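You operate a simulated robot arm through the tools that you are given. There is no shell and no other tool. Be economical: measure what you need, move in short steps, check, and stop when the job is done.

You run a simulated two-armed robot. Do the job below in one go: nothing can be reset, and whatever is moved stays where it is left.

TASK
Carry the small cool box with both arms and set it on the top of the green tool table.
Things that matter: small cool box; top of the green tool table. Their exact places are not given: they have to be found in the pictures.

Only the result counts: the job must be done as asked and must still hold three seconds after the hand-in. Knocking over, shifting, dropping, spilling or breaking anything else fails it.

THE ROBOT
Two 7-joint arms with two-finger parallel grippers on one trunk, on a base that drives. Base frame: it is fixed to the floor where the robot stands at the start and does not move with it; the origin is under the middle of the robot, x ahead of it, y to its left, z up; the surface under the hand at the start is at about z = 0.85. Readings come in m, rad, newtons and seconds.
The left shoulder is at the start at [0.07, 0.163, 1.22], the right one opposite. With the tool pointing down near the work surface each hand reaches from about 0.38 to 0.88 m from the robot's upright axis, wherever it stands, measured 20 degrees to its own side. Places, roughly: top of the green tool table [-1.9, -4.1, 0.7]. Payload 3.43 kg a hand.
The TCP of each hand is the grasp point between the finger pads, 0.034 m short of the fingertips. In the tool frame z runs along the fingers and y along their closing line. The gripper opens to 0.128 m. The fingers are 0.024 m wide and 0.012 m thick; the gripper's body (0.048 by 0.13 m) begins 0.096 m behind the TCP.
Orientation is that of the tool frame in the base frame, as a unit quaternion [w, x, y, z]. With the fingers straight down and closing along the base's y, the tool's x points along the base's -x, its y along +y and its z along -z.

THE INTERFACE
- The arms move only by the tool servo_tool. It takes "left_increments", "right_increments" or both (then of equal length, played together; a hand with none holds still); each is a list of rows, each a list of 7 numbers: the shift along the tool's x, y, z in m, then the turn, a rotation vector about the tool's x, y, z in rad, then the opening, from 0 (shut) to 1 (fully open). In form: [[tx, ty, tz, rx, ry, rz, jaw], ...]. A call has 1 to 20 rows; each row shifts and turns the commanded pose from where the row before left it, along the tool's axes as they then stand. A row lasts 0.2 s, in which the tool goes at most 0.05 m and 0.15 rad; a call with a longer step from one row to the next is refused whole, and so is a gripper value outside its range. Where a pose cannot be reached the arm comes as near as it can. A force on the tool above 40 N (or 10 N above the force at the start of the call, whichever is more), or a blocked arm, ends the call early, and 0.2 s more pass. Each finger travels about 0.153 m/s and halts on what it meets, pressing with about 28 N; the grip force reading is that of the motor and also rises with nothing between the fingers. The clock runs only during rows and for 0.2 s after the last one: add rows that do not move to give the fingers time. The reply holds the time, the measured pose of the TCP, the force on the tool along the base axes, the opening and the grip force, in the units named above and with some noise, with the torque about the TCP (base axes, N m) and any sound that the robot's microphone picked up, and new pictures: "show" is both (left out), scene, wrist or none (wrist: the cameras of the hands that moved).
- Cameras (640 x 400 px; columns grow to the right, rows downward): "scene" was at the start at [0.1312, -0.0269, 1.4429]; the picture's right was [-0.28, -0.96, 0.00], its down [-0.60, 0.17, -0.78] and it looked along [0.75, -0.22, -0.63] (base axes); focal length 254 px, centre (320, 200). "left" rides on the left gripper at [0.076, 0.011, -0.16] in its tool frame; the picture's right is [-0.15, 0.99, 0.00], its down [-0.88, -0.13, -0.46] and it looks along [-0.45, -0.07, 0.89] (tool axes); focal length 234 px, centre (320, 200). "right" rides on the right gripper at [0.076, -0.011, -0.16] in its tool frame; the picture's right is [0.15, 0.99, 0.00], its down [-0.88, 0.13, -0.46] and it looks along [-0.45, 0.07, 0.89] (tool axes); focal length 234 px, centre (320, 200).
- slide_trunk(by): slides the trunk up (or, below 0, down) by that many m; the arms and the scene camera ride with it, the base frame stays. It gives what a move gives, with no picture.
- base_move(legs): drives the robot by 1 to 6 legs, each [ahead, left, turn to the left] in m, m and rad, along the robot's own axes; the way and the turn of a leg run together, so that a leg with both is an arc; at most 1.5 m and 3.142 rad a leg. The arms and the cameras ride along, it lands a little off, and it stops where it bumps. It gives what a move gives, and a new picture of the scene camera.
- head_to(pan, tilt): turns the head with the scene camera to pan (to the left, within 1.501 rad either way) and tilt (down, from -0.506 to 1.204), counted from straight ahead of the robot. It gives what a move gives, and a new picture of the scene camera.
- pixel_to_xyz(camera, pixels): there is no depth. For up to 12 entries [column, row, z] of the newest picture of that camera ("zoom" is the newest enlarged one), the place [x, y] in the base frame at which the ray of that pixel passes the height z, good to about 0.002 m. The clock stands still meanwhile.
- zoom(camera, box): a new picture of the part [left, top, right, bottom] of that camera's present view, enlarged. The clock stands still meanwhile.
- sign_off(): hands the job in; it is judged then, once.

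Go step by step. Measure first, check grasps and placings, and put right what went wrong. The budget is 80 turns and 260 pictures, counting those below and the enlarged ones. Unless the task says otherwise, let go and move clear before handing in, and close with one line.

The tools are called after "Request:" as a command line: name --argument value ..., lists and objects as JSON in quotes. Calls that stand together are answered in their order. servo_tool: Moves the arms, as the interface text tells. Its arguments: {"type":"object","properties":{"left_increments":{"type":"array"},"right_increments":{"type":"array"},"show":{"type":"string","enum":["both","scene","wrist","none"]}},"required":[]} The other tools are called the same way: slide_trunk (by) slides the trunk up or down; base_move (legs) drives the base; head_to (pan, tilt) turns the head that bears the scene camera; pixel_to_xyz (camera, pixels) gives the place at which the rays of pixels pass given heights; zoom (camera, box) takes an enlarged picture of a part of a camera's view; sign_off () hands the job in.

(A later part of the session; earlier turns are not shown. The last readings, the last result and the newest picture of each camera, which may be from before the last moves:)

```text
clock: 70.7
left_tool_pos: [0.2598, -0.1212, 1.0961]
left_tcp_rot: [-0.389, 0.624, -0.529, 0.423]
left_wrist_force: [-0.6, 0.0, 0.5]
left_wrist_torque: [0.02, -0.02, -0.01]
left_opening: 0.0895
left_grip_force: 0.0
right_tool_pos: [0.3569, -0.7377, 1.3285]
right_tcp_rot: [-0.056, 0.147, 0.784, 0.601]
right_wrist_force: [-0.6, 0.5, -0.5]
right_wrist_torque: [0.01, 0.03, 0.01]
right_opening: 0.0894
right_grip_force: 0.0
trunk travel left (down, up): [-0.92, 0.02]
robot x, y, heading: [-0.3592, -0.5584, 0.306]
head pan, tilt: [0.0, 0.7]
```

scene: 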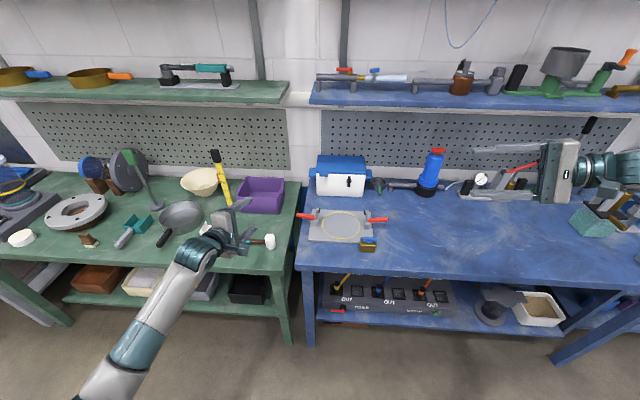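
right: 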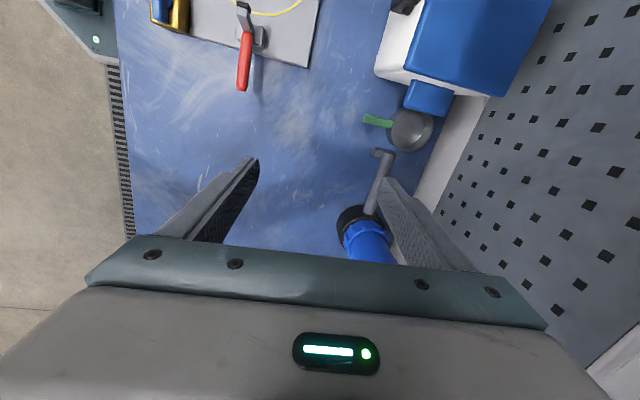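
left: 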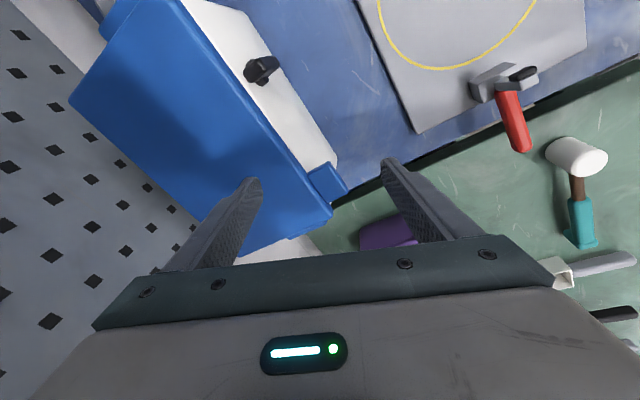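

Right arm reached inward pose freely. Descend there, then yaw forward.

Request:
servo_tool --right_increments '[[-0.0116, -0.0407, 0.012, 0, 0, 0, 0.7], [-0.0116, -0.0407, 0.012, 0, 0, 0, 0.7], [-0.0116, -0.0407, 0.012, 0, 0, 0, 0.7], [-0.0116, -0.0407, 0.012, 0, 0, 0, 0.7], [-0.0116, -0.0407, 0.012, 0, 0, 0, 0.7], [0, 0, 0, 0, -0.145, 0, 0.7], [0, 0, 0, 0, -0.145, 0, 0.7], [0, 0, 0, 0, -0.145, 0, 0.7], [0, 0, 0, 0, -0.145, 0, 0.7], [0, 0, 0, 0, -0.145, 0, 0.7], [0, 0, 0, 0, -0.145, 0, 0.7], [0, 0, 0, 0, -0.145, 0, 0.7], [0, 0, 0, 0, -0.145, 0, 0.7]]' --show "scene"

```text
clock: 73.5
left_tool_pos: [0.2594, -0.1212, 1.0967]
left_tcp_rot: [-0.389, 0.623, -0.53, 0.424]
left_wrist_force: [0.6, 0.9, 0.1]
left_wrist_torque: [0.0, -0.02, -0.03]
left_opening: 0.0897
left_grip_force: 0.0
right_tool_pos: [0.3557, -0.7366, 1.1875]
right_tcp_rot: [0.384, 0.452, 0.686, 0.421]
right_wrist_force: [0.2, 0.2, -0.2]
right_wrist_torque: [-0.02, -0.03, 0.0]
right_opening: 0.0896
right_grip_force: 0.0
right hand out of reach, approached as far as the arm can: row 4, 5
trunk travel left (down, up): [-0.92, 0.02]
robot x, y, heading: [-0.3554, -0.5601, 0.306]
head pan, tilt: [0.0, 0.7]
```

scene: 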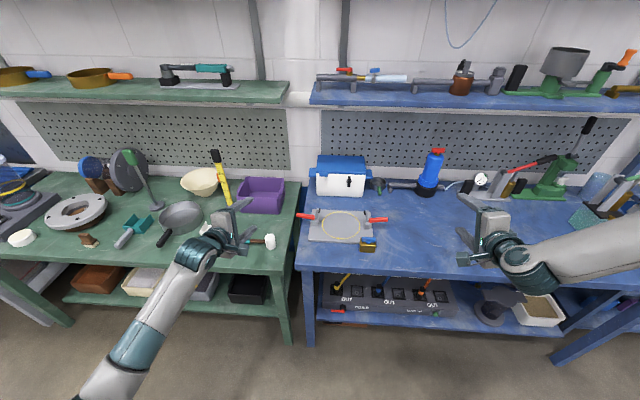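

Test moving the right hand inward and down from here.

Request:
servo_tool --right_increments '[[0.0408, -0.018, 0.0068, 0, 0, 0, 0.7], [0.0408, -0.018, 0.0068, 0, 0, 0, 0.7], [0.0408, -0.018, 0.0068, 0, 0, 0, 0.7], [0.0408, -0.018, 0.0068, 0, 0, 0, 0.7], [0, 0, 0, 0, 0, 0, 0.7]]' --show "none"

```text
clock: 74.7
left_tool_pos: [0.2581, -0.1213, 1.098]
left_tcp_rot: [-0.39, 0.624, -0.529, 0.423]
left_wrist_force: [-0.7, 0.1, -1.0]
left_wrist_torque: [0.01, 0.02, 0.0]
left_opening: 0.0898
left_grip_force: 0.0
right_tool_pos: [0.3364, -0.7041, 1.1619]
right_tcp_rot: [0.382, 0.449, 0.686, 0.426]
right_wrist_force: [-0.2, 0.2, -0.2]
right_wrist_torque: [0.0, 0.0, 0.0]
right_opening: 0.0896
right_grip_force: 0.1
right hand out of reach, approached as far as the arm can: row 2, 3, 4
trunk travel left (down, up): [-0.92, 0.02]
robot x, y, heading: [-0.3597, -0.5596, 0.306]
head pan, tilt: [0.0, 0.7]
```

Right needs toe-in. Yaw it 40° inward and retry moving in; also test left inward.

Request:
servo_tool --left_increments '[[0, 0, 0, 0, 0, 0, 0.7], [0, 0, 0, 0, 0, 0, 0.7], [0, 0, 0, 0, 0, 0, 0.7], [0, 0, 0, 0, 0, 0, 0.7], [0, 0, 0, 0, 0, 0, 0.7], [0.03, 0, 0, 0, 0, 0, 0.7], [0.03, 0, 0, 0, 0, 0, 0.7], [0.03, 0, 0, 0, 0, 0, 0.7], [0, 0, 0, 0, 0, 0, 0.7]]' --right_increments '[[0, 0, 0, 0, 0.14, 0, 0.7], [0, 0, 0, 0, 0.14, 0, 0.7], [0, 0, 0, 0, 0.14, 0, 0.7], [0, 0, 0, 0, 0.14, 0, 0.7], [0, 0, 0, 0, 0.14, 0, 0.7], [0.03, -0.011, 0.028, 0, 0, 0, 0.7], [0.03, -0.011, 0.028, 0, 0, 0, 0.7], [0.03, -0.011, 0.028, 0, 0, 0, 0.7], [0.03, -0.011, 0.028, 0, 0, 0, 0.7]]' --show "scene"

```text
clock: 76.8
left_tool_pos: [0.2271, -0.1083, 1.0853]
left_tcp_rot: [-0.439, 0.611, -0.569, 0.332]
left_wrist_force: [0.2, 0.3, 0.4]
left_wrist_torque: [-0.03, -0.03, -0.02]
left_opening: 0.0894
left_grip_force: 0.1
right_tool_pos: [0.3066, -0.6328, 1.138]
right_tcp_rot: [0.126, 0.28, 0.776, 0.551]
right_wrist_force: [0.4, -0.5, 0.7]
right_wrist_torque: [0.0, 0.0, -0.01]
right_opening: 0.0896
right_grip_force: 0.0
right hand out of reach, approached as far as the arm can: row 7, 8, 9
trunk travel left (down, up): [-0.92, 0.02]
robot x, y, heading: [-0.3579, -0.5561, 0.306]
head pan, tilt: [0.0, 0.7]
stopped in row 9 (left hand): the arm was blocked; the commanded pose is now the measured one
```

scene: 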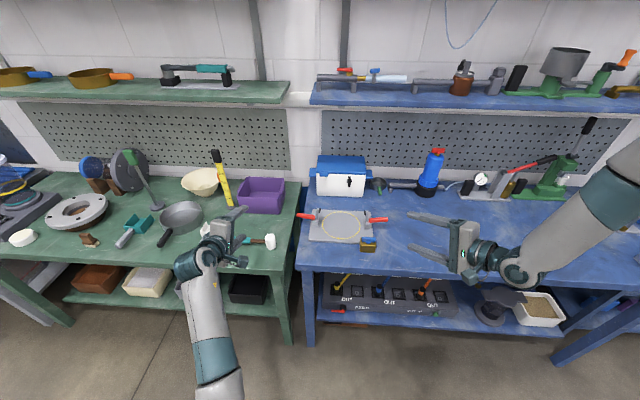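

Test more toe-in (≈60°) on both hands, gripping the tabs from the outer-front corners, then moving inward.

Request:
servo_tool --left_increments '[[0, 0, 0, 0.013, 0.128, 0.055, 0.7], [0, 0, 0, 0.013, 0.128, 0.055, 0.7], [0, 0, 0, 0.013, 0.128, 0.055, 0.7], [0, 0, 0, 0.013, 0.128, 0.055, 0.7], [0, 0, 0, 0.013, 0.128, 0.055, 0.7], [0, 0, 0, 0.013, 0.128, 0.055, 0.7], [0, 0, 0, 0.013, 0.128, 0.055, 0.7], [0.017, 0.004, 0.033, 0, 0, 0, 0.7], [0.017, 0.004, 0.033, 0, 0, 0, 0.7], [0.017, 0.004, 0.033, 0, 0, 0, 0.7], [0, 0, 0, 0, 0, 0, 0.7]]' --right_increments '[[0, 0, 0, 0.011, 0.093, -0.036, 0.7], [0, 0, 0, 0.011, 0.093, -0.036, 0.7], [0, 0, 0, 0.011, 0.093, -0.036, 0.7], [0.02, -0.002, 0.041, 0, 0, 0, 0.7], [0.02, -0.002, 0.041, 0, 0, 0, 0.7], [0.02, -0.002, 0.041, 0, 0, 0, 0.7], [0, 0, 0, 0, 0, 0, 0.7], [0, 0, 0, 0, 0, 0, 0.7], [0, 0, 0, 0, 0, 0, 0.7], [0, 0, 0, 0, 0, 0, 0.7], [0, 0, 0, 0, 0, 0, 0.7]]' --show "scene"

```text
clock: 79.2
left_tool_pos: [0.2505, -0.2073, 1.0306]
left_tcp_rot: [0.23, -0.273, 0.789, -0.501]
left_wrist_force: [0.7, 0.2, 0.3]
left_wrist_torque: [0.01, 0.03, -0.03]
left_opening: 0.0898
left_grip_force: 0.1
right_tool_pos: [0.3115, -0.6261, 1.1426]
right_tcp_rot: [0.044, 0.16, 0.808, 0.565]
right_wrist_force: [0.7, 0.5, 1.0]
right_wrist_torque: [0.02, 0.02, 0.0]
right_opening: 0.0897
right_grip_force: 0.1
right hand out of reach, approached as far as the arm can: row 3, 4, 5, 6
trunk travel left (down, up): [-0.92, 0.02]
robot x, y, heading: [-0.3624, -0.5593, 0.302]
head pan, tilt: [0.0, 0.7]
```

scene: 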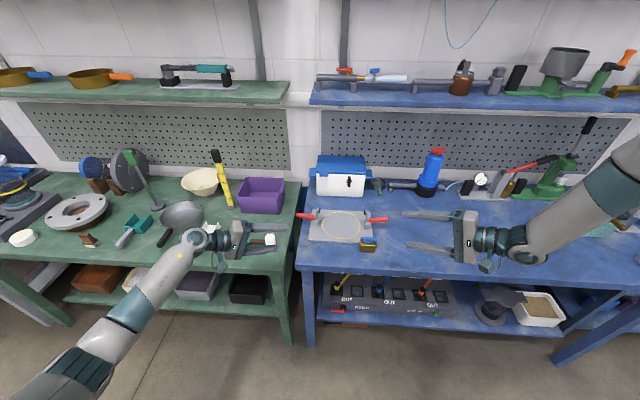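

Left works very well now (y≈0.15, z≈1.03). For the right: go via tool-down, move in and down there, then tilt back inward, to mirror the left's posture.

Request:
servo_tool --right_increments '[[0, 0, 0, 0.15, 0, 0, 0.7], [0, 0, 0, 0.15, 0, 0, 0.7], [0, 0, 0, 0.15, 0, 0, 0.7], [0, 0, 0, 0.15, 0, 0, 0.7], [0, 0, 0, 0.15, 0, 0, 0.7], [0, 0, 0, 0.15, 0, 0, 0.7], [0, 0, 0, 0.15, 0, 0, 0.7], [0, 0, 0, 0.15, 0, 0, 0.7], [0.013, 0.02, 0.03, 0, 0, 0, 0.7], [0.013, 0.02, 0.03, 0, 0, 0, 0.7], [0.013, 0.02, 0.03, 0, 0, 0, 0.7], [0.013, 0.02, 0.03, 0, 0, 0, 0.7]]' --show "scene"

```text
clock: 81.8
left_tool_pos: [0.2496, -0.2061, 1.0311]
left_tcp_rot: [0.23, -0.273, 0.789, -0.501]
left_wrist_force: [0.0, 0.2, 0.3]
left_wrist_torque: [-0.01, -0.01, 0.0]
left_opening: 0.0895
left_grip_force: 0.1
right_tool_pos: [0.2572, -0.5681, 1.0835]
right_tcp_rot: [-0.008, 0.166, 0.943, 0.288]
right_wrist_force: [-0.1, -0.6, 0.2]
right_wrist_torque: [-0.01, -0.03, 0.01]
right_opening: 0.0894
right_grip_force: 0.1
right hand out of reach, approached as far as the arm can: row 5, 6, 7, 8, 9, 10, 11, 12
trunk travel left (down, up): [-0.92, 0.02]
robot x, y, heading: [-0.3597, -0.559, 0.306]
head pan, tilt: [0.0, 0.7]
```

scene: 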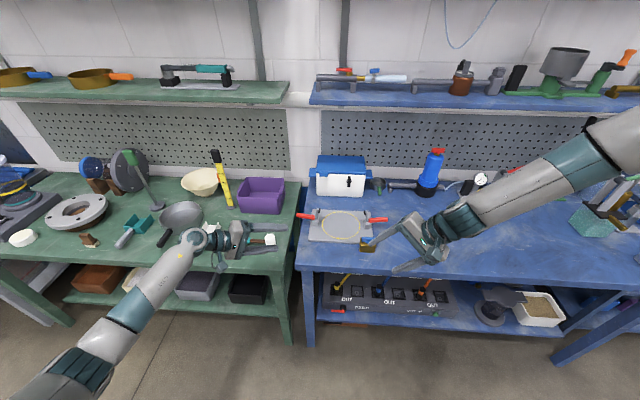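

Progress: right is at y≈-0.19, z≈1.08. Tilt it back inward from here.

Request:
servo_tool --right_increments '[[0, 0, 0, -0.15, 0, 0, 0.7], [0, 0, 0, -0.15, 0, 0, 0.7], [0, 0, 0, -0.15, 0, 0, 0.7], [0, 0, 0, -0.15, 0, 0, 0.7], [0, 0, 0, -0.15, 0, 0, 0.7], [0, 0, 0, -0.15, 0, 0, 0.7], [0, 0, 0, -0.15, 0, 0, 0.7], [0, 0, 0, 0, 0, 0, 0.7]]' --show "scene"

```text
clock: 83.6
left_tool_pos: [0.2488, -0.2052, 1.0323]
left_tcp_rot: [0.23, -0.272, 0.789, -0.501]
left_wrist_force: [-0.2, -0.3, 0.6]
left_wrist_torque: [-0.01, 0.01, 0.01]
left_opening: 0.0896
left_grip_force: 0.0
right_tool_pos: [0.2899, -0.645, 1.1662]
right_tcp_rot: [0.056, 0.155, 0.761, 0.628]
right_wrist_force: [-0.1, -1.0, -0.1]
right_wrist_torque: [-0.02, 0.04, 0.0]
right_opening: 0.0893
right_grip_force: 0.1
right hand out of reach, approached as far as the arm can: row 1, 2, 3, 4, 5, 6, 7
trunk travel left (down, up): [-0.92, 0.02]
robot x, y, heading: [-0.3594, -0.5584, 0.306]
head pan, tilt: [0.0, 0.7]
```

scene: 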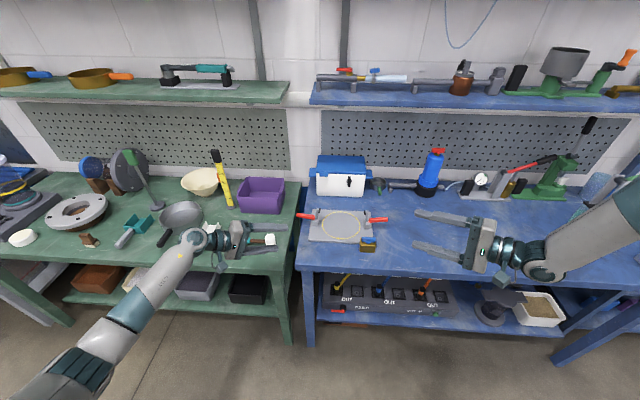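

Right elbow is locked high, but lowering the trunk and standing a bit to the left gives it what it needs. First raise/advance the left and extend the right forward.

Request:
servo_tool --left_increments '[[-0.0067, -0.0448, 0.0082, 0, 0, 0, 0.7], [-0.0067, -0.0448, 0.0082, 0, 0, 0, 0.7], [-0.0067, -0.0448, 0.0082, 0, 0, 0, 0.7], [-0.0067, -0.0448, 0.0082, 0, 0, 0, 0.7], [-0.0067, -0.0448, 0.0082, 0, 0, 0, 0.7], [-0.0067, -0.0448, 0.0082, 0, 0, 0, 0.7]]' --right_increments '[[-0.0243, 0.0062, 0.0165, 0, 0, 0, 0.7], [-0.0243, 0.0062, 0.0165, 0, 0, 0, 0.7], [-0.0243, 0.0062, 0.0165, 0, 0, 0, 0.7], [-0.0243, 0.0062, 0.0165, 0, 0, 0, 0.7], [-0.0243, 0.0062, 0.0165, 0, 0, 0, 0.7], [-0.0243, 0.0062, 0.0165, 0, 0, 0, 0.7]]' --show "scene"

```text
clock: 85.0
left_tool_pos: [0.3676, -0.3079, 1.2597]
left_tcp_rot: [0.229, -0.272, 0.789, -0.501]
left_wrist_force: [0.0, -0.5, 0.1]
left_wrist_torque: [0.03, -0.03, -0.02]
left_opening: 0.0897
left_grip_force: 0.1
right_tool_pos: [0.3964, -0.6363, 1.203]
right_tcp_rot: [0.054, 0.156, 0.76, 0.628]
right_wrist_force: [0.3, 0.2, 0.7]
right_wrist_torque: [0.05, -0.04, 0.01]
right_opening: 0.0895
right_grip_force: 0.0
right hand out of reach, approached as far as the arm can: row 1, 2, 3, 4, 5, 6
trunk travel left (down, up): [-0.92, 0.02]
robot x, y, heading: [-0.3559, -0.5561, 0.308]
head pan, tilt: [0.0, 0.7]
```

scene: 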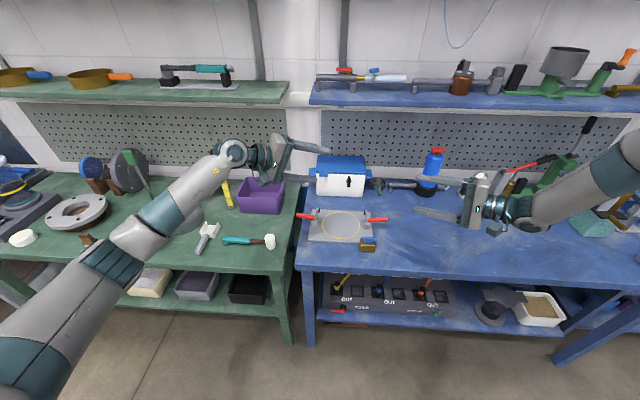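

Left is ideal. Extend the right forward a bit more, then lower the trunk.

Request:
servo_tool --right_increments '[[-0.0243, 0.0062, 0.0165, 0, 0, 0, 0.7], [-0.0243, 0.0062, 0.0165, 0, 0, 0, 0.7], [-0.0243, 0.0062, 0.0165, 0, 0, 0, 0.7], [-0.0243, 0.0062, 0.0165, 0, 0, 0, 0.7]]' --show "none"

Request:
slide_trunk --by -0.2

```text
clock: 86.0
left_tool_pos: [0.3675, -0.3079, 1.2585]
left_tcp_rot: [0.229, -0.273, 0.789, -0.5]
left_wrist_force: [0.1, 0.0, 0.0]
left_wrist_torque: [-0.01, 0.02, 0.02]
left_opening: 0.0896
left_grip_force: 0.0
right_tool_pos: [0.4694, -0.6085, 1.2579]
right_tcp_rot: [0.057, 0.157, 0.762, 0.626]
right_wrist_force: [-0.3, 0.0, -0.2]
right_wrist_torque: [-0.01, 0.0, 0.01]
right_opening: 0.0895
right_grip_force: 0.0
right hand out of reach, approached as far as the arm can: row 1, 2, 3, 4
trunk travel left (down, up): [-0.92, 0.02]
robot x, y, heading: [-0.3595, -0.5562, 0.309]
head pan, tilt: [0.0, 0.7]
```

```text
clock: 88.2
left_tool_pos: [0.3672, -0.3073, 1.0604]
left_tcp_rot: [0.23, -0.272, 0.789, -0.501]
left_wrist_force: [0.3, -0.1, 0.3]
left_wrist_torque: [-0.02, 0.0, 0.0]
left_opening: 0.0897
left_grip_force: 0.0
right_tool_pos: [0.4704, -0.6087, 1.0584]
right_tcp_rot: [0.056, 0.157, 0.762, 0.626]
right_wrist_force: [0.2, 0.5, 1.0]
right_wrist_torque: [0.01, -0.07, 0.02]
right_opening: 0.0895
right_grip_force: 0.0
trunk travel left (down, up): [-0.72, 0.22]
robot x, y, heading: [-0.3602, -0.5572, 0.308]
head pan, tilt: [0.0, 0.7]
```

Both hands now sit level at z≈1.06, forward 0.77, 0.32 m apart. Reduce the right toe-in (to avoid the small pot), spread both hands by 6 cm for the approach, and check the pot height.

Request:
servo_tool --left_increments '[[-0.012, 0.0118, -0.0248, 0, 0, 0, 0.7], [-0.012, 0.0118, -0.0248, 0, 0, 0, 0.7], [0, 0, 0, 0, 0, 0, 0.6], [0, 0, 0, 0, 0, 0, 0.55], [0, 0, 0, 0, 0, 0, 0.55]]' --right_increments '[[0, 0, 0, -0.0153, -0.136, 0.0287, 0.7], [0, 0, 0, -0.0153, -0.136, 0.0287, 0.7], [0, 0, 0, -0.0153, -0.136, 0.0287, 0.6], [-0.0255, -0.003, -0.0153, 0, 0, 0, 0.55], [-0.0255, -0.003, -0.0153, 0, 0, 0, 0.55]]' --show "scene"

Request:
zoom --camera "scene" --box '[290, 110, 450, 230]'

```text
clock: 89.3
left_tool_pos: [0.3489, -0.2503, 1.0589]
left_tcp_rot: [0.229, -0.272, 0.789, -0.501]
left_wrist_force: [0.9, 0.5, 0.4]
left_wrist_torque: [0.02, 0.01, 0.04]
left_opening: 0.07
left_grip_force: 0.1
right_tool_pos: [0.4864, -0.6693, 1.0537]
right_tcp_rot: [0.186, 0.311, 0.713, 0.6]
right_wrist_force: [-0.3, 0.3, 0.0]
right_wrist_torque: [0.03, 0.0, -0.01]
right_opening: 0.0707
right_grip_force: 0.0
trunk travel left (down, up): [-0.72, 0.22]
robot x, y, heading: [-0.3606, -0.5584, 0.31]
head pan, tilt: [0.0, 0.7]
```

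scene: 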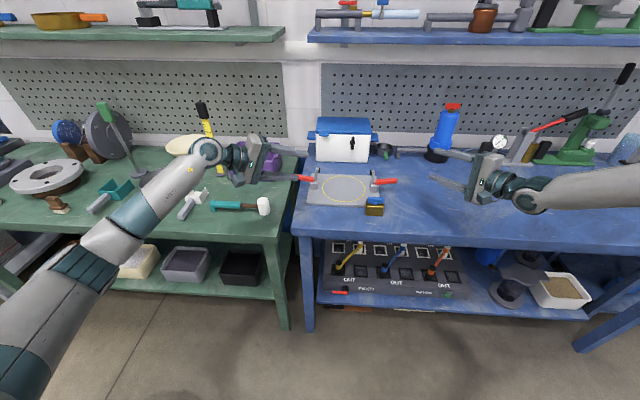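

```text
3.33 times, centred on (370, 170) of scene
```

zoom: 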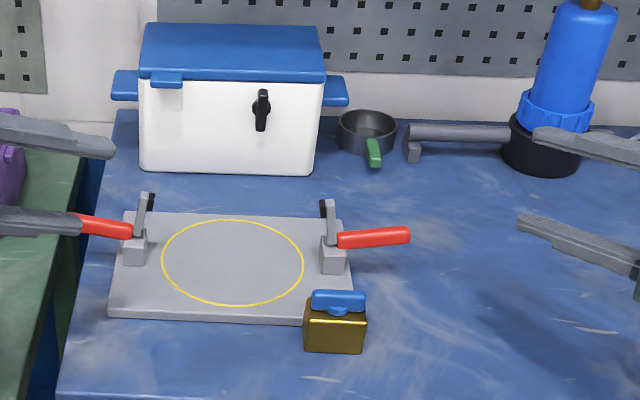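

Request:
pixel_to_xyz --camera "zoom" --pixels '[[367, 155, 0.85], [367, 138, 0.87], [367, 138, 0.89], [367, 138, 0.9], [338, 130, 0.88], [397, 128, 0.88], [112, 96, 0.943], [116, 72, 0.943], [348, 102, 0.943], [345, 78, 0.943], [140, 70, 0.995], [326, 76, 0.995]]'

```text
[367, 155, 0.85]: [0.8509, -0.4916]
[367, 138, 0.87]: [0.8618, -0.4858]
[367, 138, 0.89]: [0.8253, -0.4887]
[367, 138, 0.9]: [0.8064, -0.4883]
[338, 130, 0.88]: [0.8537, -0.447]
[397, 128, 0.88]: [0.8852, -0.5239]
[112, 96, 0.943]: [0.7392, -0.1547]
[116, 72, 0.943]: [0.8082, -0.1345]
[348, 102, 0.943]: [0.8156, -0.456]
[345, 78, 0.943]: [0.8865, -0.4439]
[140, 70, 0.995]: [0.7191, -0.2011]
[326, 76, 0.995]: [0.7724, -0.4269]
```

Pot is only ≈0.88 high, fine. Check the yellow ruler relative to the left wrist's final location before driving in.

Request:
pixel_to_xyz --camera "scene" --pixels '[[201, 104, 1.0], [201, 104, 1.05], [201, 104, 1.1], [207, 125, 0.98], [275, 165, 0.95], [245, 145, 0.95]]'

Request:
zoom --camera "scene" --box '[150, 90, 310, 210]'

```text
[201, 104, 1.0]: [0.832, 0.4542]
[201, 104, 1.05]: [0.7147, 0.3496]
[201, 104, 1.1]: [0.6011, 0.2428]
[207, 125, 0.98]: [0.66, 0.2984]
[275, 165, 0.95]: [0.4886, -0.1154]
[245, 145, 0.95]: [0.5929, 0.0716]
```

```text
3.33 times, centred on (230, 150) of scene
```

zoom: 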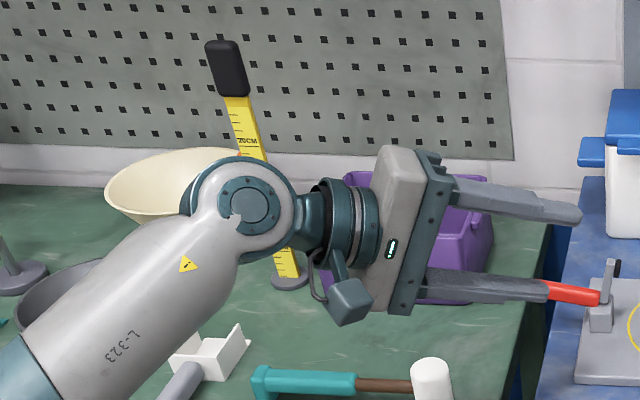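

Request:
pixel_to_xyz --camera "scene" --pixels '[[222, 175, 0.855], [216, 175, 0.855], [229, 175, 0.855], [205, 104, 1.12], [205, 104, 1.15], [205, 104, 1.18], [213, 138, 1.0]]'

```text
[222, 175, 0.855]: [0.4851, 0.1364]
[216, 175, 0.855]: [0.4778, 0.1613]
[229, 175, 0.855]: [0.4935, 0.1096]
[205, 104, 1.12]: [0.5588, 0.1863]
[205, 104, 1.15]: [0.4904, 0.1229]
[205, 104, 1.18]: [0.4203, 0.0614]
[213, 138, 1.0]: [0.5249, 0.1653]
```

The yellow gauge stands at ≈(0.487,0.135), 0.3 m tall – the toed-in left forearm would hit it. Reduce the left toe-in to ≈30°.

Request:
servo_tool --left_increments '[[0, 0, 0, -0.0116, -0.119, -0.051, 0.55], [0, 0, 0, -0.0116, -0.119, -0.051, 0.55], [0, 0, 0, -0.0116, -0.119, -0.051, 0.55], [0, 0, 0, -0.0116, -0.119, -0.051, 0.55], [0, 0, 0, 0, 0, 0, 0.55]]' --show "scene"

```text
clock: 90.5
left_tool_pos: [0.3488, -0.2493, 1.0587]
left_tcp_rot: [0.352, -0.466, 0.691, -0.426]
left_wrist_force: [-0.8, 0.0, 0.1]
left_wrist_torque: [-0.02, 0.0, 0.03]
left_opening: 0.0704
left_grip_force: 0.1
right_tool_pos: [0.4872, -0.6677, 1.0534]
right_tcp_rot: [0.186, 0.311, 0.713, 0.601]
right_wrist_force: [1.0, 0.0, 0.3]
right_wrist_torque: [0.01, 0.0, -0.03]
right_opening: 0.0704
right_grip_force: 0.0
trunk travel left (down, up): [-0.72, 0.22]
robot x, y, heading: [-0.3572, -0.5571, 0.307]
head pan, tilt: [0.0, 0.7]
```

scene: 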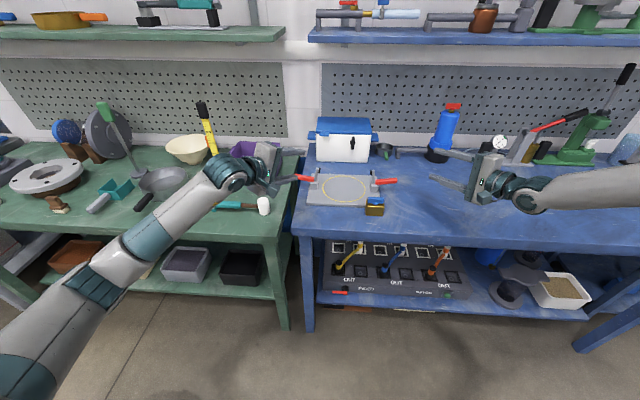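

Reached exactly and clear of the gauge. Drive in: turn −0.06, left 0.109, ahead 0.39, with hands spread above the tabs.

Request:
base_move --legs '[[0, 0, -0.06], [0, 0.109, 0], [0.25, 0, 0]]'

```text
clock: 93.6
left_tool_pos: [0.588, -0.1269, 1.0593]
left_tcp_rot: [0.337, -0.444, 0.706, -0.436]
left_wrist_force: [-0.2, 0.7, 0.1]
left_wrist_torque: [0.01, -0.01, -0.05]
left_opening: 0.0702
left_grip_force: 0.1
right_tool_pos: [0.699, -0.5525, 1.0539]
right_tcp_rot: [0.204, 0.333, 0.703, 0.594]
right_wrist_force: [-0.4, -0.6, -0.3]
right_wrist_torque: [0.01, 0.01, 0.0]
right_opening: 0.0703
right_grip_force: 0.0
trunk travel left (down, up): [-0.72, 0.22]
robot x, y, heading: [-0.1384, -0.391, 0.247]
head pan, tilt: [0.0, 0.7]
```

scene: 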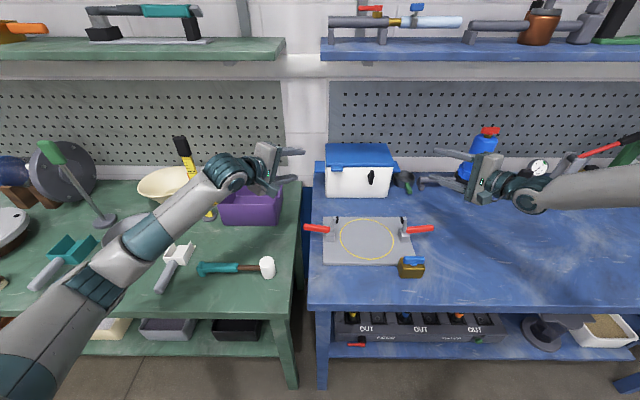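

On track (both hands at ±0.22 lateral). Drive the final 0.145 m.

Request:
base_move --legs '[[0.145, 0, 0]]'

Request:
zoom --camera "scene" --box '[100, 60, 420, 260]'

```text
clock: 95.0
left_tool_pos: [0.7295, -0.0927, 1.0596]
left_tcp_rot: [0.338, -0.444, 0.706, -0.437]
left_wrist_force: [-0.5, 0.4, 0.1]
left_wrist_torque: [0.0, 0.0, 0.01]
left_opening: 0.0702
left_grip_force: 0.0
right_tool_pos: [0.8386, -0.5164, 1.0548]
right_tcp_rot: [0.205, 0.333, 0.702, 0.595]
right_wrist_force: [-1.2, 0.0, 0.0]
right_wrist_torque: [-0.01, 0.03, -0.01]
right_opening: 0.0703
right_grip_force: 0.0
trunk travel left (down, up): [-0.72, 0.22]
robot x, y, heading: [0.0031, -0.3578, 0.245]
head pan, tilt: [0.0, 0.7]
```

scene: 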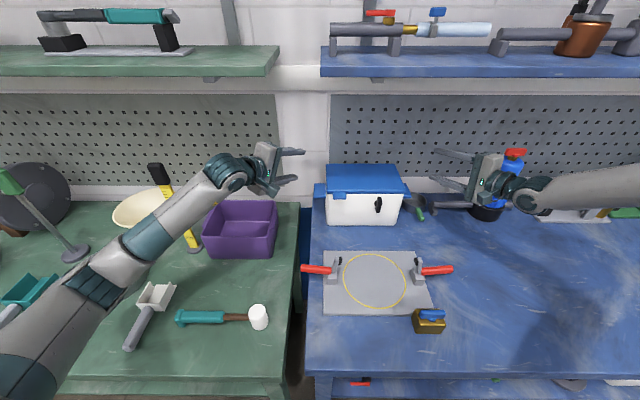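

```text
2.00 times, centred on (260, 160) of scene
```

zoom: 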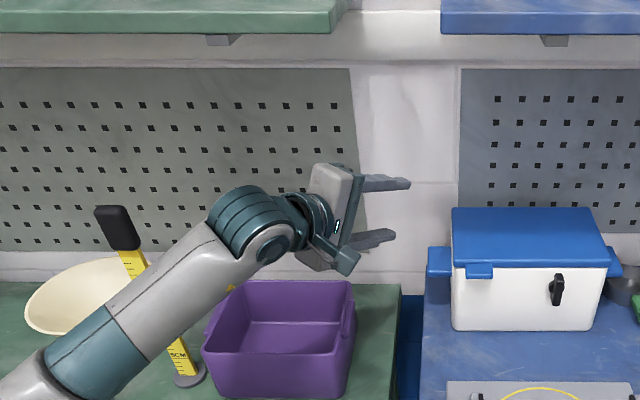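

Positions are right (depth ≈-0.03, lateral ±0.219). Test lowering both hands by servo 6 cm (avoids dropping the left elbow onto the bench tools).

Request:
servo_tool --left_increments '[[0.0027, 0.0275, 0.0117, 0, 0, 0, 0.55], [0.0027, 0.0275, 0.0117, 0, 0, 0, 0.55], [0, 0, 0, 0, 0, 0, 0.55]]' --right_increments '[[-0.0032, -0.0292, 0.0062, 0, 0, 0, 0.55], [-0.0032, -0.0292, 0.0062, 0, 0, 0, 0.55], [0, 0, 0, 0, 0, 0, 0.55]]' --show "none"

```text
clock: 95.8
left_tool_pos: [0.7304, -0.0957, 0.9984]
left_tcp_rot: [0.337, -0.444, 0.707, -0.436]
left_wrist_force: [-1.0, -1.5, 0.3]
left_wrist_torque: [-0.02, 0.0, 0.02]
left_opening: 0.0704
left_grip_force: 0.1
right_tool_pos: [0.839, -0.5185, 1.0132]
right_tcp_rot: [0.205, 0.332, 0.703, 0.595]
right_wrist_force: [-0.8, -0.1, 0.4]
right_wrist_torque: [0.0, -0.01, -0.02]
right_opening: 0.0704
right_grip_force: 0.1
right hand out of reach, approached as far as the arm can: row 2
trunk travel left (down, up): [-0.72, 0.22]
robot x, y, heading: [0.0026, -0.3582, 0.244]
head pan, tilt: [0.0, 0.7]
```

Request:
zoom --camera "scene" --box '[0, 180, 280, 400]'

Request:
pixel_to_xyz --camera "scene" --pixels '[[155, 295, 0.87], [132, 345, 0.86], [170, 285, 0.9], [130, 260, 1.0], [90, 290, 1.0]]'

```text
1.82 times, centred on (140, 290) of scene
```

zoom: 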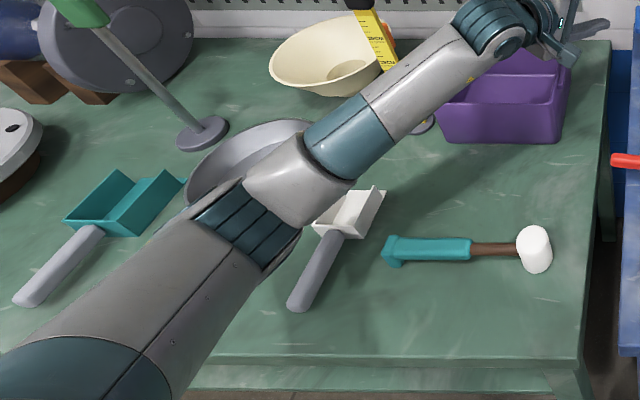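

```text
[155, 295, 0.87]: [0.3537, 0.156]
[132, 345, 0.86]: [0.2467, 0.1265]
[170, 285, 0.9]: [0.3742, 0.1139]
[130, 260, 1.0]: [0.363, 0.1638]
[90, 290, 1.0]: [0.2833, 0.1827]
```

The left elbow is near the white scoop; lower in stages. Raise left 4 cm, drop trunk 7 cm, and look.

Request:
servo_tool --left_increments '[[-0.0027, -0.0275, -0.0117, 0, 0, 0, 0.55], [-0.0009, -0.0092, -0.0039, 0, 0, 0, 0.55]]' --show "none"

Request:
slide_trunk --by -0.07

Request:
zoom --camera "scene" --box '[0, 180, 280, 400]'

Request:
zoom --camera "scene" --box '[240, 90, 560, 290]'

```text
clock: 96.4
left_tool_pos: [0.7297, -0.0923, 1.0394]
left_tcp_rot: [0.337, -0.444, 0.706, -0.437]
left_wrist_force: [-0.1, 0.2, -0.2]
left_wrist_torque: [0.0, 0.0, 0.0]
left_opening: 0.0704
left_grip_force: 0.0
right_tool_pos: [0.8405, -0.5171, 1.0142]
right_tcp_rot: [0.206, 0.333, 0.703, 0.594]
right_wrist_force: [0.5, -0.4, -0.5]
right_wrist_torque: [0.02, -0.03, 0.01]
right_opening: 0.0704
right_grip_force: 0.1
trunk travel left (down, up): [-0.72, 0.22]
robot x, y, heading: [0.0017, -0.3547, 0.245]
head pan, tilt: [0.0, 0.7]
```

```text
clock: 97.5
left_tool_pos: [0.7292, -0.0908, 0.9689]
left_tcp_rot: [0.338, -0.445, 0.706, -0.436]
left_wrist_force: [-0.7, 0.5, 0.1]
left_wrist_torque: [-0.03, -0.01, 0.01]
left_opening: 0.0705
left_grip_force: 0.1
right_tool_pos: [0.8388, -0.5163, 0.944]
right_tcp_rot: [0.205, 0.333, 0.702, 0.595]
right_wrist_force: [-0.1, -0.1, 0.5]
right_wrist_torque: [0.03, -0.01, -0.04]
right_opening: 0.0706
right_grip_force: 0.0
trunk travel left (down, up): [-0.65, 0.29]
robot x, y, heading: [0.0024, -0.358, 0.246]
head pan, tilt: [0.0, 0.7]
```

```text
1.82 times, centred on (140, 290) of scene
```

zoom: 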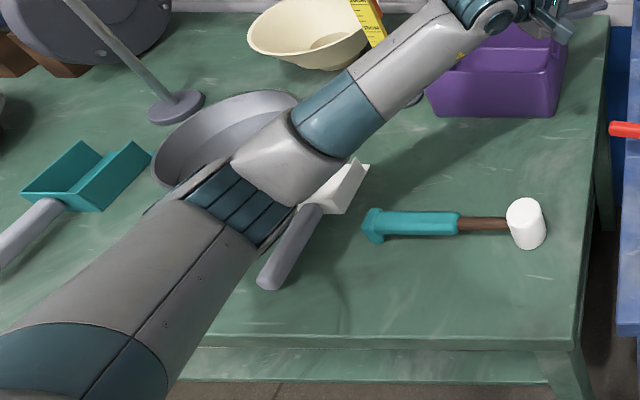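

```text
2.00 times, centred on (400, 190) of scene
```

zoom: 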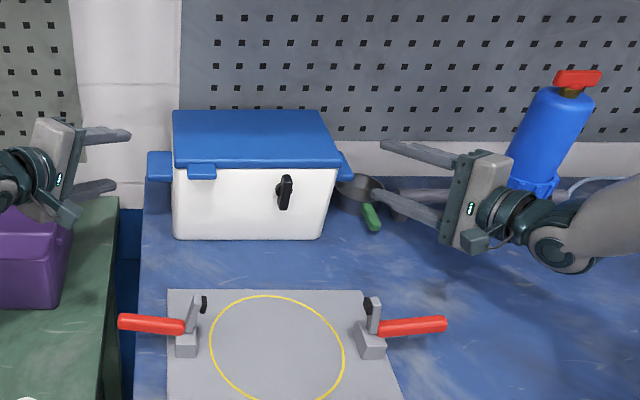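

All objects undisturbed; right is at tab height (z 0.944). Move both hands in 4 cm (left also down 2.6 cm) and check.

Request:
servo_tool --left_increments '[[0.0158, 0.0053, 0.0173, 0, 0, 0, 0.55], [0.0158, 0.0053, 0.0173, 0, 0, 0, 0.55], [0, 0, 0, 0, 0, 0, 0.55]]' --right_increments '[[0.0158, 0.0008, 0.0122, 0, 0, 0, 0.55], [0.0158, 0.0008, 0.0122, 0, 0, 0, 0.55], [0, 0, 0, 0, 0, 0, 0.55]]' --show "scene"

Request:
zoom --camera "scene" --box '[240, 110, 480, 260]'

```text
clock: 98.2
left_tool_pos: [0.7444, -0.1293, 0.9439]
left_tcp_rot: [0.338, -0.444, 0.706, -0.437]
left_wrist_force: [0.5, -0.4, 0.4]
left_wrist_torque: [0.0, 0.01, 0.02]
left_opening: 0.0705
left_grip_force: 0.2
right_tool_pos: [0.8328, -0.4792, 0.9441]
right_tcp_rot: [0.205, 0.333, 0.702, 0.595]
right_wrist_force: [-1.0, 1.1, -0.2]
right_wrist_torque: [-0.02, 0.02, 0.01]
right_opening: 0.0705
right_grip_force: 0.0
trunk travel left (down, up): [-0.65, 0.29]
robot x, y, heading: [0.0037, -0.36, 0.242]
head pan, tilt: [0.0, 0.7]
```

scene: 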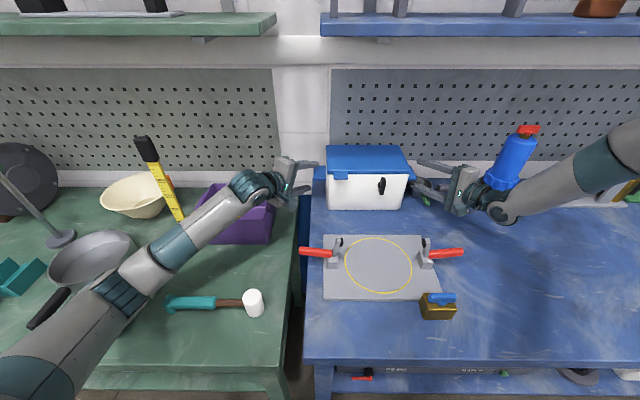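

```text
2.67 times, centred on (360, 185) of scene
```

zoom: 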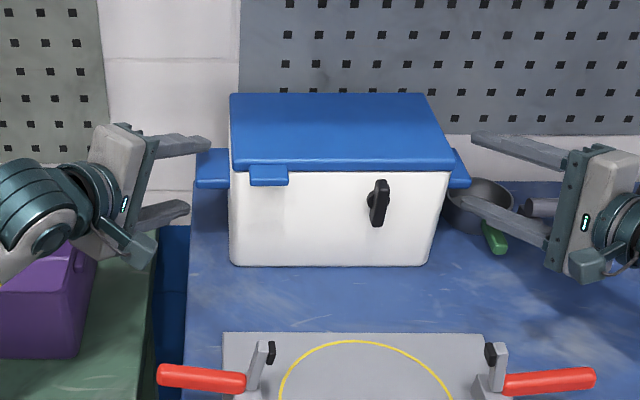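

Perfect: both at z 0.944, symmetric at ±0.18. In another 4 cm onto the tabs.

Request:
servo_tool --left_increments '[[0.0144, -0.0064, 0.0117, 0, 0, 0, 0.55], [0.0144, -0.0064, 0.0117, 0, 0, 0, 0.55], [0, 0, 0, 0, 0, 0, 0.55]]' --right_increments '[[0.0158, 0.0008, 0.0122, 0, 0, 0, 0.55], [0.0158, 0.0008, 0.0122, 0, 0, 0, 0.55], [0, 0, 0, 0, 0, 0, 0.55]]' --show "both"

Request:
zoom --camera "scene" --box '[270, 120, 460, 240]'

```text
clock: 99.0
left_tool_pos: [0.7608, -0.1565, 0.9439]
left_tcp_rot: [0.343, -0.449, 0.704, -0.431]
left_wrist_force: [-2.1, 1.7, -0.9]
left_wrist_torque: [0.03, -0.02, 0.04]
left_opening: 0.0693
left_grip_force: 0.1
right_tool_pos: [0.8308, -0.4489, 0.9475]
right_tcp_rot: [0.208, 0.341, 0.701, 0.591]
right_wrist_force: [-0.2, -4.4, 0.2]
right_wrist_torque: [0.14, -0.04, -0.11]
right_opening: 0.0704
right_grip_force: 0.0
right hand out of reach, approached as far as the arm can: row 2
trunk travel left (down, up): [-0.65, 0.29]
robot x, y, heading: [0.0005, -0.3569, 0.241]
head pan, tilt: [0.0, 0.7]
stopped in row 3 (left hand): the force on the tool passed its limit at 43 N (the readings are from after the stop); the commanded pose is now the measured one
```

scene: 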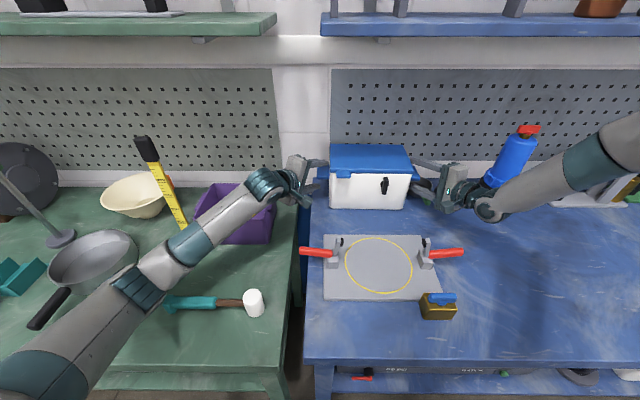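
right: 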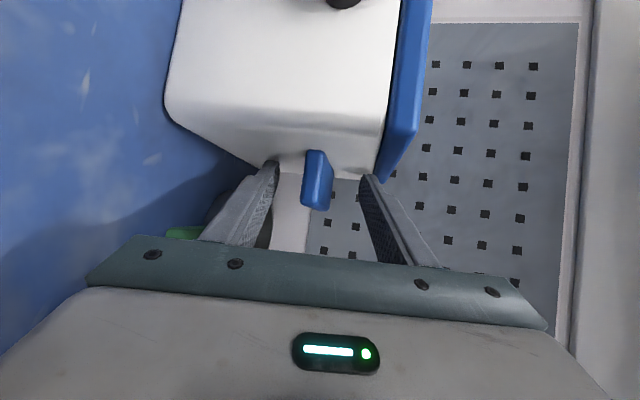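
left: 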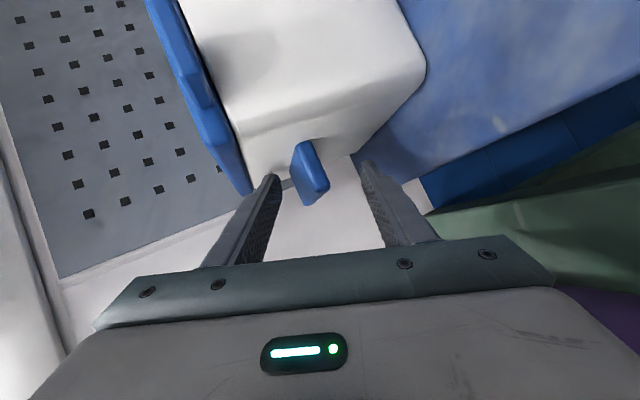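

```text
3.33 times, centred on (365, 180) of scene
```

zoom: 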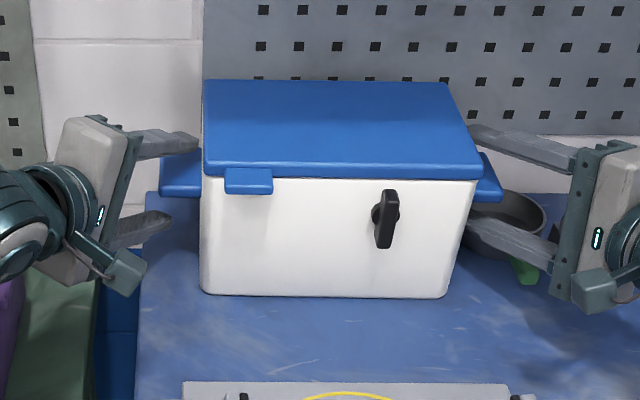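

Both wrist views show each tab squarely between the fingers with tips at the wall. Close both grippers.

Request:
servo_tool --left_increments '[[0, 0, 0, 0, 0, 0, 0.35], [0, 0, 0, 0, 0, 0, 0.15], [0, 0, 0, 0, 0, 0, 0], [0, 0, 0, 0, 0, 0, 0], [0, 0, 0, 0, 0, 0, 0]]' --right_increments '[[0, 0, 0, 0, 0, 0, 0.35], [0, 0, 0, 0, 0, 0, 0.15], [0, 0, 0, 0, 0, 0, 0], [0, 0, 0, 0, 0, 0, 0], [0, 0, 0, 0, 0, 0, 0]]' --show "both"

Request:
zoom --camera "scene" --box '[270, 120, 460, 240]'

```text
clock: 100.2
left_tool_pos: [0.7594, -0.1567, 0.9483]
left_tcp_rot: [0.344, -0.448, 0.703, -0.433]
left_wrist_force: [10.1, -1.2, 23.1]
left_wrist_torque: [-0.96, -1.39, 0.22]
left_opening: 0.0325
left_grip_force: 28.2
right_tool_pos: [0.8297, -0.4484, 0.9476]
right_tcp_rot: [0.209, 0.339, 0.701, 0.591]
right_wrist_force: [-2.5, 4.3, 0.2]
right_wrist_torque: [0.58, -1.26, 0.44]
right_opening: 0.0262
right_grip_force: 27.4
trunk travel left (down, up): [-0.65, 0.29]
robot x, y, heading: [0.003, -0.3529, 0.243]
head pan, tilt: [0.0, 0.7]
```

scene: 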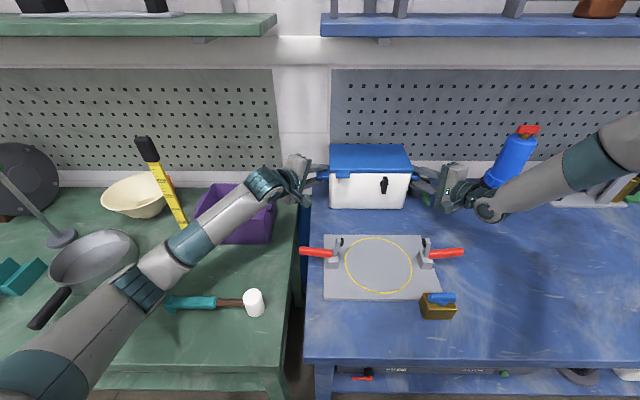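
right: 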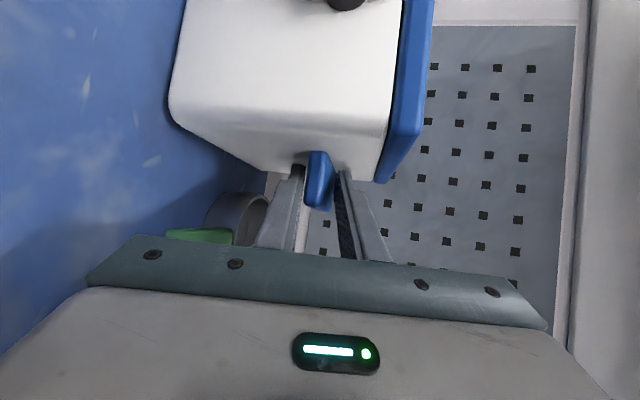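
left: 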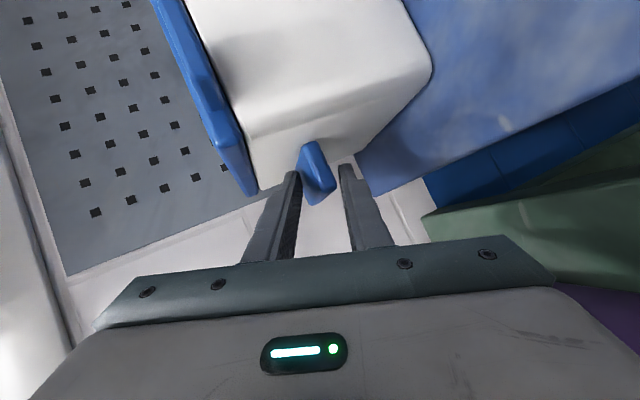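

```text
3.33 times, centred on (365, 180) of scene
```

zoom: 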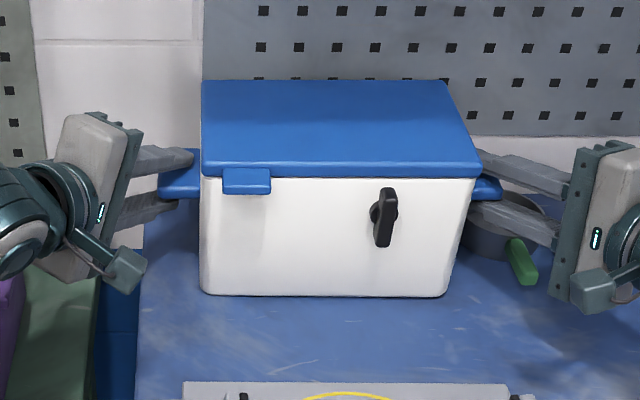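

Both tabs are gripped (openings 32 and 26 mm, 28 N). Lift with the trunk: 3 cm first.

Request:
slide_trunk --by 0.03

Request:
zoom --camera "scene" --box '[240, 100, 480, 250]'

```text
clock: 100.9
left_tool_pos: [0.7606, -0.1559, 0.969]
left_tcp_rot: [0.339, -0.45, 0.706, -0.429]
left_wrist_force: [-0.1, 0.6, -0.4]
left_wrist_torque: [-0.54, -0.94, -0.19]
left_opening: 0.0244
left_grip_force: 27.9
right_tool_pos: [0.8318, -0.4497, 0.972]
right_tcp_rot: [0.208, 0.342, 0.702, 0.589]
right_wrist_force: [0.4, -1.0, -13.5]
right_wrist_torque: [-1.26, 0.64, -0.03]
right_opening: 0.014
right_grip_force: 27.7
trunk travel left (down, up): [-0.68, 0.26]
robot x, y, heading: [0.0026, -0.3567, 0.243]
head pan, tilt: [0.0, 0.7]
```

```text
2.67 times, centred on (360, 175) of scene
```

zoom: 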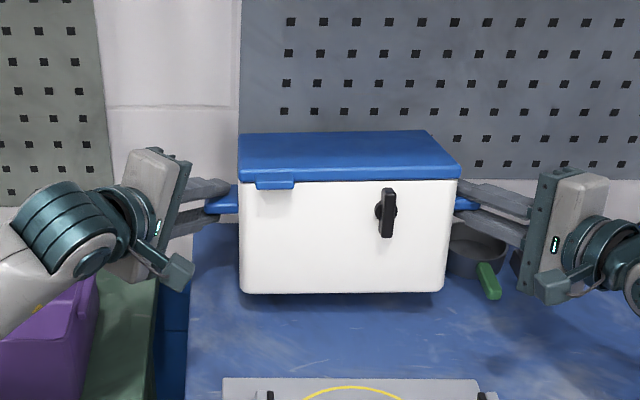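

Box is up and held (slightly tipped away, acceptable). Raise another 13 cm to clear the clamps, then back straight out.

Request:
slide_trunk --by 0.13

Request:
base_move --legs '[[-0.4, 0, 0]]'

```text
clock: 102.5
left_tool_pos: [0.7614, -0.1554, 1.1026]
left_tcp_rot: [0.342, -0.45, 0.704, -0.431]
left_wrist_force: [-2.4, 10.7, -0.7]
left_wrist_torque: [-0.51, -0.96, 0.0]
left_opening: 0.0242
left_grip_force: 28.3
right_tool_pos: [0.8317, -0.449, 1.1052]
right_tcp_rot: [0.208, 0.341, 0.702, 0.59]
right_wrist_force: [3.1, -11.1, -12.6]
right_wrist_torque: [-1.15, 0.73, 0.17]
right_opening: 0.0141
right_grip_force: 28.0
trunk travel left (down, up): [-0.81, 0.13]
robot x, y, heading: [0.0012, -0.3528, 0.243]
head pan, tilt: [0.0, 0.7]
```

```text
clock: 105.0
left_tool_pos: [0.369, -0.2538, 1.1022]
left_tcp_rot: [0.342, -0.45, 0.704, -0.43]
left_wrist_force: [-3.1, 19.4, -1.9]
left_wrist_torque: [-0.41, -1.0, 0.33]
left_opening: 0.0238
left_grip_force: 27.9
right_tool_pos: [0.4387, -0.5474, 1.1049]
right_tcp_rot: [0.207, 0.341, 0.702, 0.59]
right_wrist_force: [3.4, -19.2, -11.3]
right_wrist_torque: [-1.25, 0.77, 0.04]
right_opening: 0.0141
right_grip_force: 28.3
trunk travel left (down, up): [-0.81, 0.13]
robot x, y, heading: [-0.3884, -0.4529, 0.247]
head pan, tilt: [0.0, 0.7]
```

scene: 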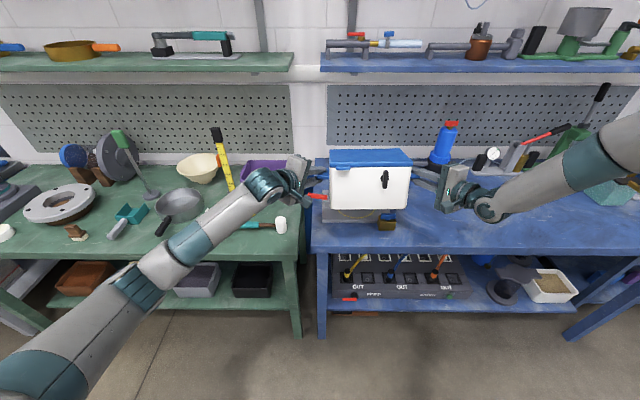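

Weight ≈13 N; the box is secure. Turn right toward −y in place and look.

Request:
base_move --legs '[[-0.05, 0, 0], [0, 0, -0.9], [0, 0, -0.92]]'

```text
clock: 110.6
left_tool_pos: [-0.4332, -1.2518, 1.1023]
left_tcp_rot: [-0.129, 0.28, 0.787, -0.534]
left_wrist_force: [1.8, -2.0, -1.7]
left_wrist_torque: [-0.85, 0.77, 0.24]
left_opening: 0.0236
left_grip_force: 28.0
right_tool_pos: [-0.7357, -1.2457, 1.1048]
right_tcp_rot: [0.593, 0.763, 0.162, 0.197]
right_wrist_force: [-2.5, 2.0, -12.0]
right_wrist_torque: [1.16, 0.8, 0.28]
right_opening: 0.0144
right_grip_force: 27.6
trunk travel left (down, up): [-0.81, 0.13]
robot x, y, heading: [-0.4393, -0.4683, -1.573]
head pan, tilt: [0.0, 0.7]
```

scene: 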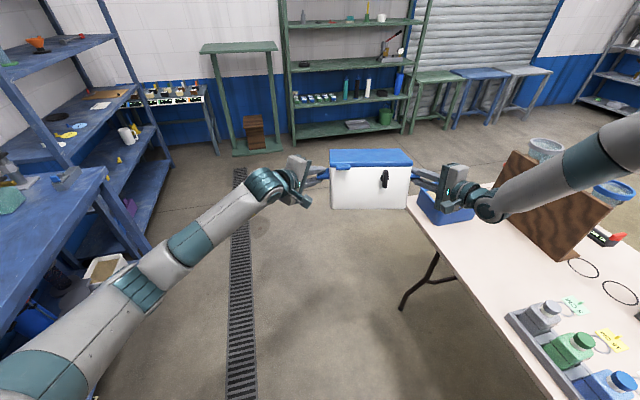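

Clear floor ahead; the white table's end is under the right hand. Measure it and shift left (+x) before going forward.

Request:
pixel_to_xyz --camera "scene" --pixels '[[408, 200, 0.72], [545, 392, 0.72], [500, 185, 0.72], [545, 165, 1.0], [405, 310, 0.0], [100, 190, 0.85], [410, 80, 0.7], [462, 78, 0.7], [200, 50, 0.9], [272, 48, 0.9], [240, 155, 0.0], [405, 130, 0.0]]'

Request:
base_move --legs '[[0, 0.22, 0]]'

```text
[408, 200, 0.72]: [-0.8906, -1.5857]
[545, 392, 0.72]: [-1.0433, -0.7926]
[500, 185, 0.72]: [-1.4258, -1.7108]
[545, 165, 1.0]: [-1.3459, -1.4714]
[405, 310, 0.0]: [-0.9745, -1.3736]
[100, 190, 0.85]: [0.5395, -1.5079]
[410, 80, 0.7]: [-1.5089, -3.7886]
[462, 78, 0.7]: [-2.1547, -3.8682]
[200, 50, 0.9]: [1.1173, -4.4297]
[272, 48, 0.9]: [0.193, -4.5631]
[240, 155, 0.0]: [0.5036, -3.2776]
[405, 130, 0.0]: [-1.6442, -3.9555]
```

```text
clock: 112.3
left_tool_pos: [-0.2167, -1.2525, 1.1031]
left_tcp_rot: [-0.131, 0.281, 0.787, -0.534]
left_wrist_force: [-0.3, -0.5, 0.1]
left_wrist_torque: [-0.82, 0.92, 0.02]
left_opening: 0.0236
left_grip_force: 28.1
right_tool_pos: [-0.5195, -1.2466, 1.1036]
right_tcp_rot: [0.593, 0.764, 0.16, 0.198]
right_wrist_force: [-0.8, 0.6, -12.3]
right_wrist_torque: [1.18, 0.81, 0.17]
right_opening: 0.014
right_grip_force: 28.2
trunk travel left (down, up): [-0.81, 0.13]
robot x, y, heading: [-0.2211, -0.4679, -1.576]
head pan, tilt: [0.0, 0.7]
```

scene: 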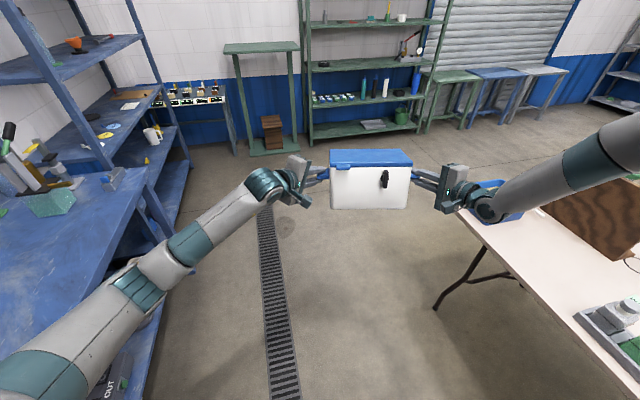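

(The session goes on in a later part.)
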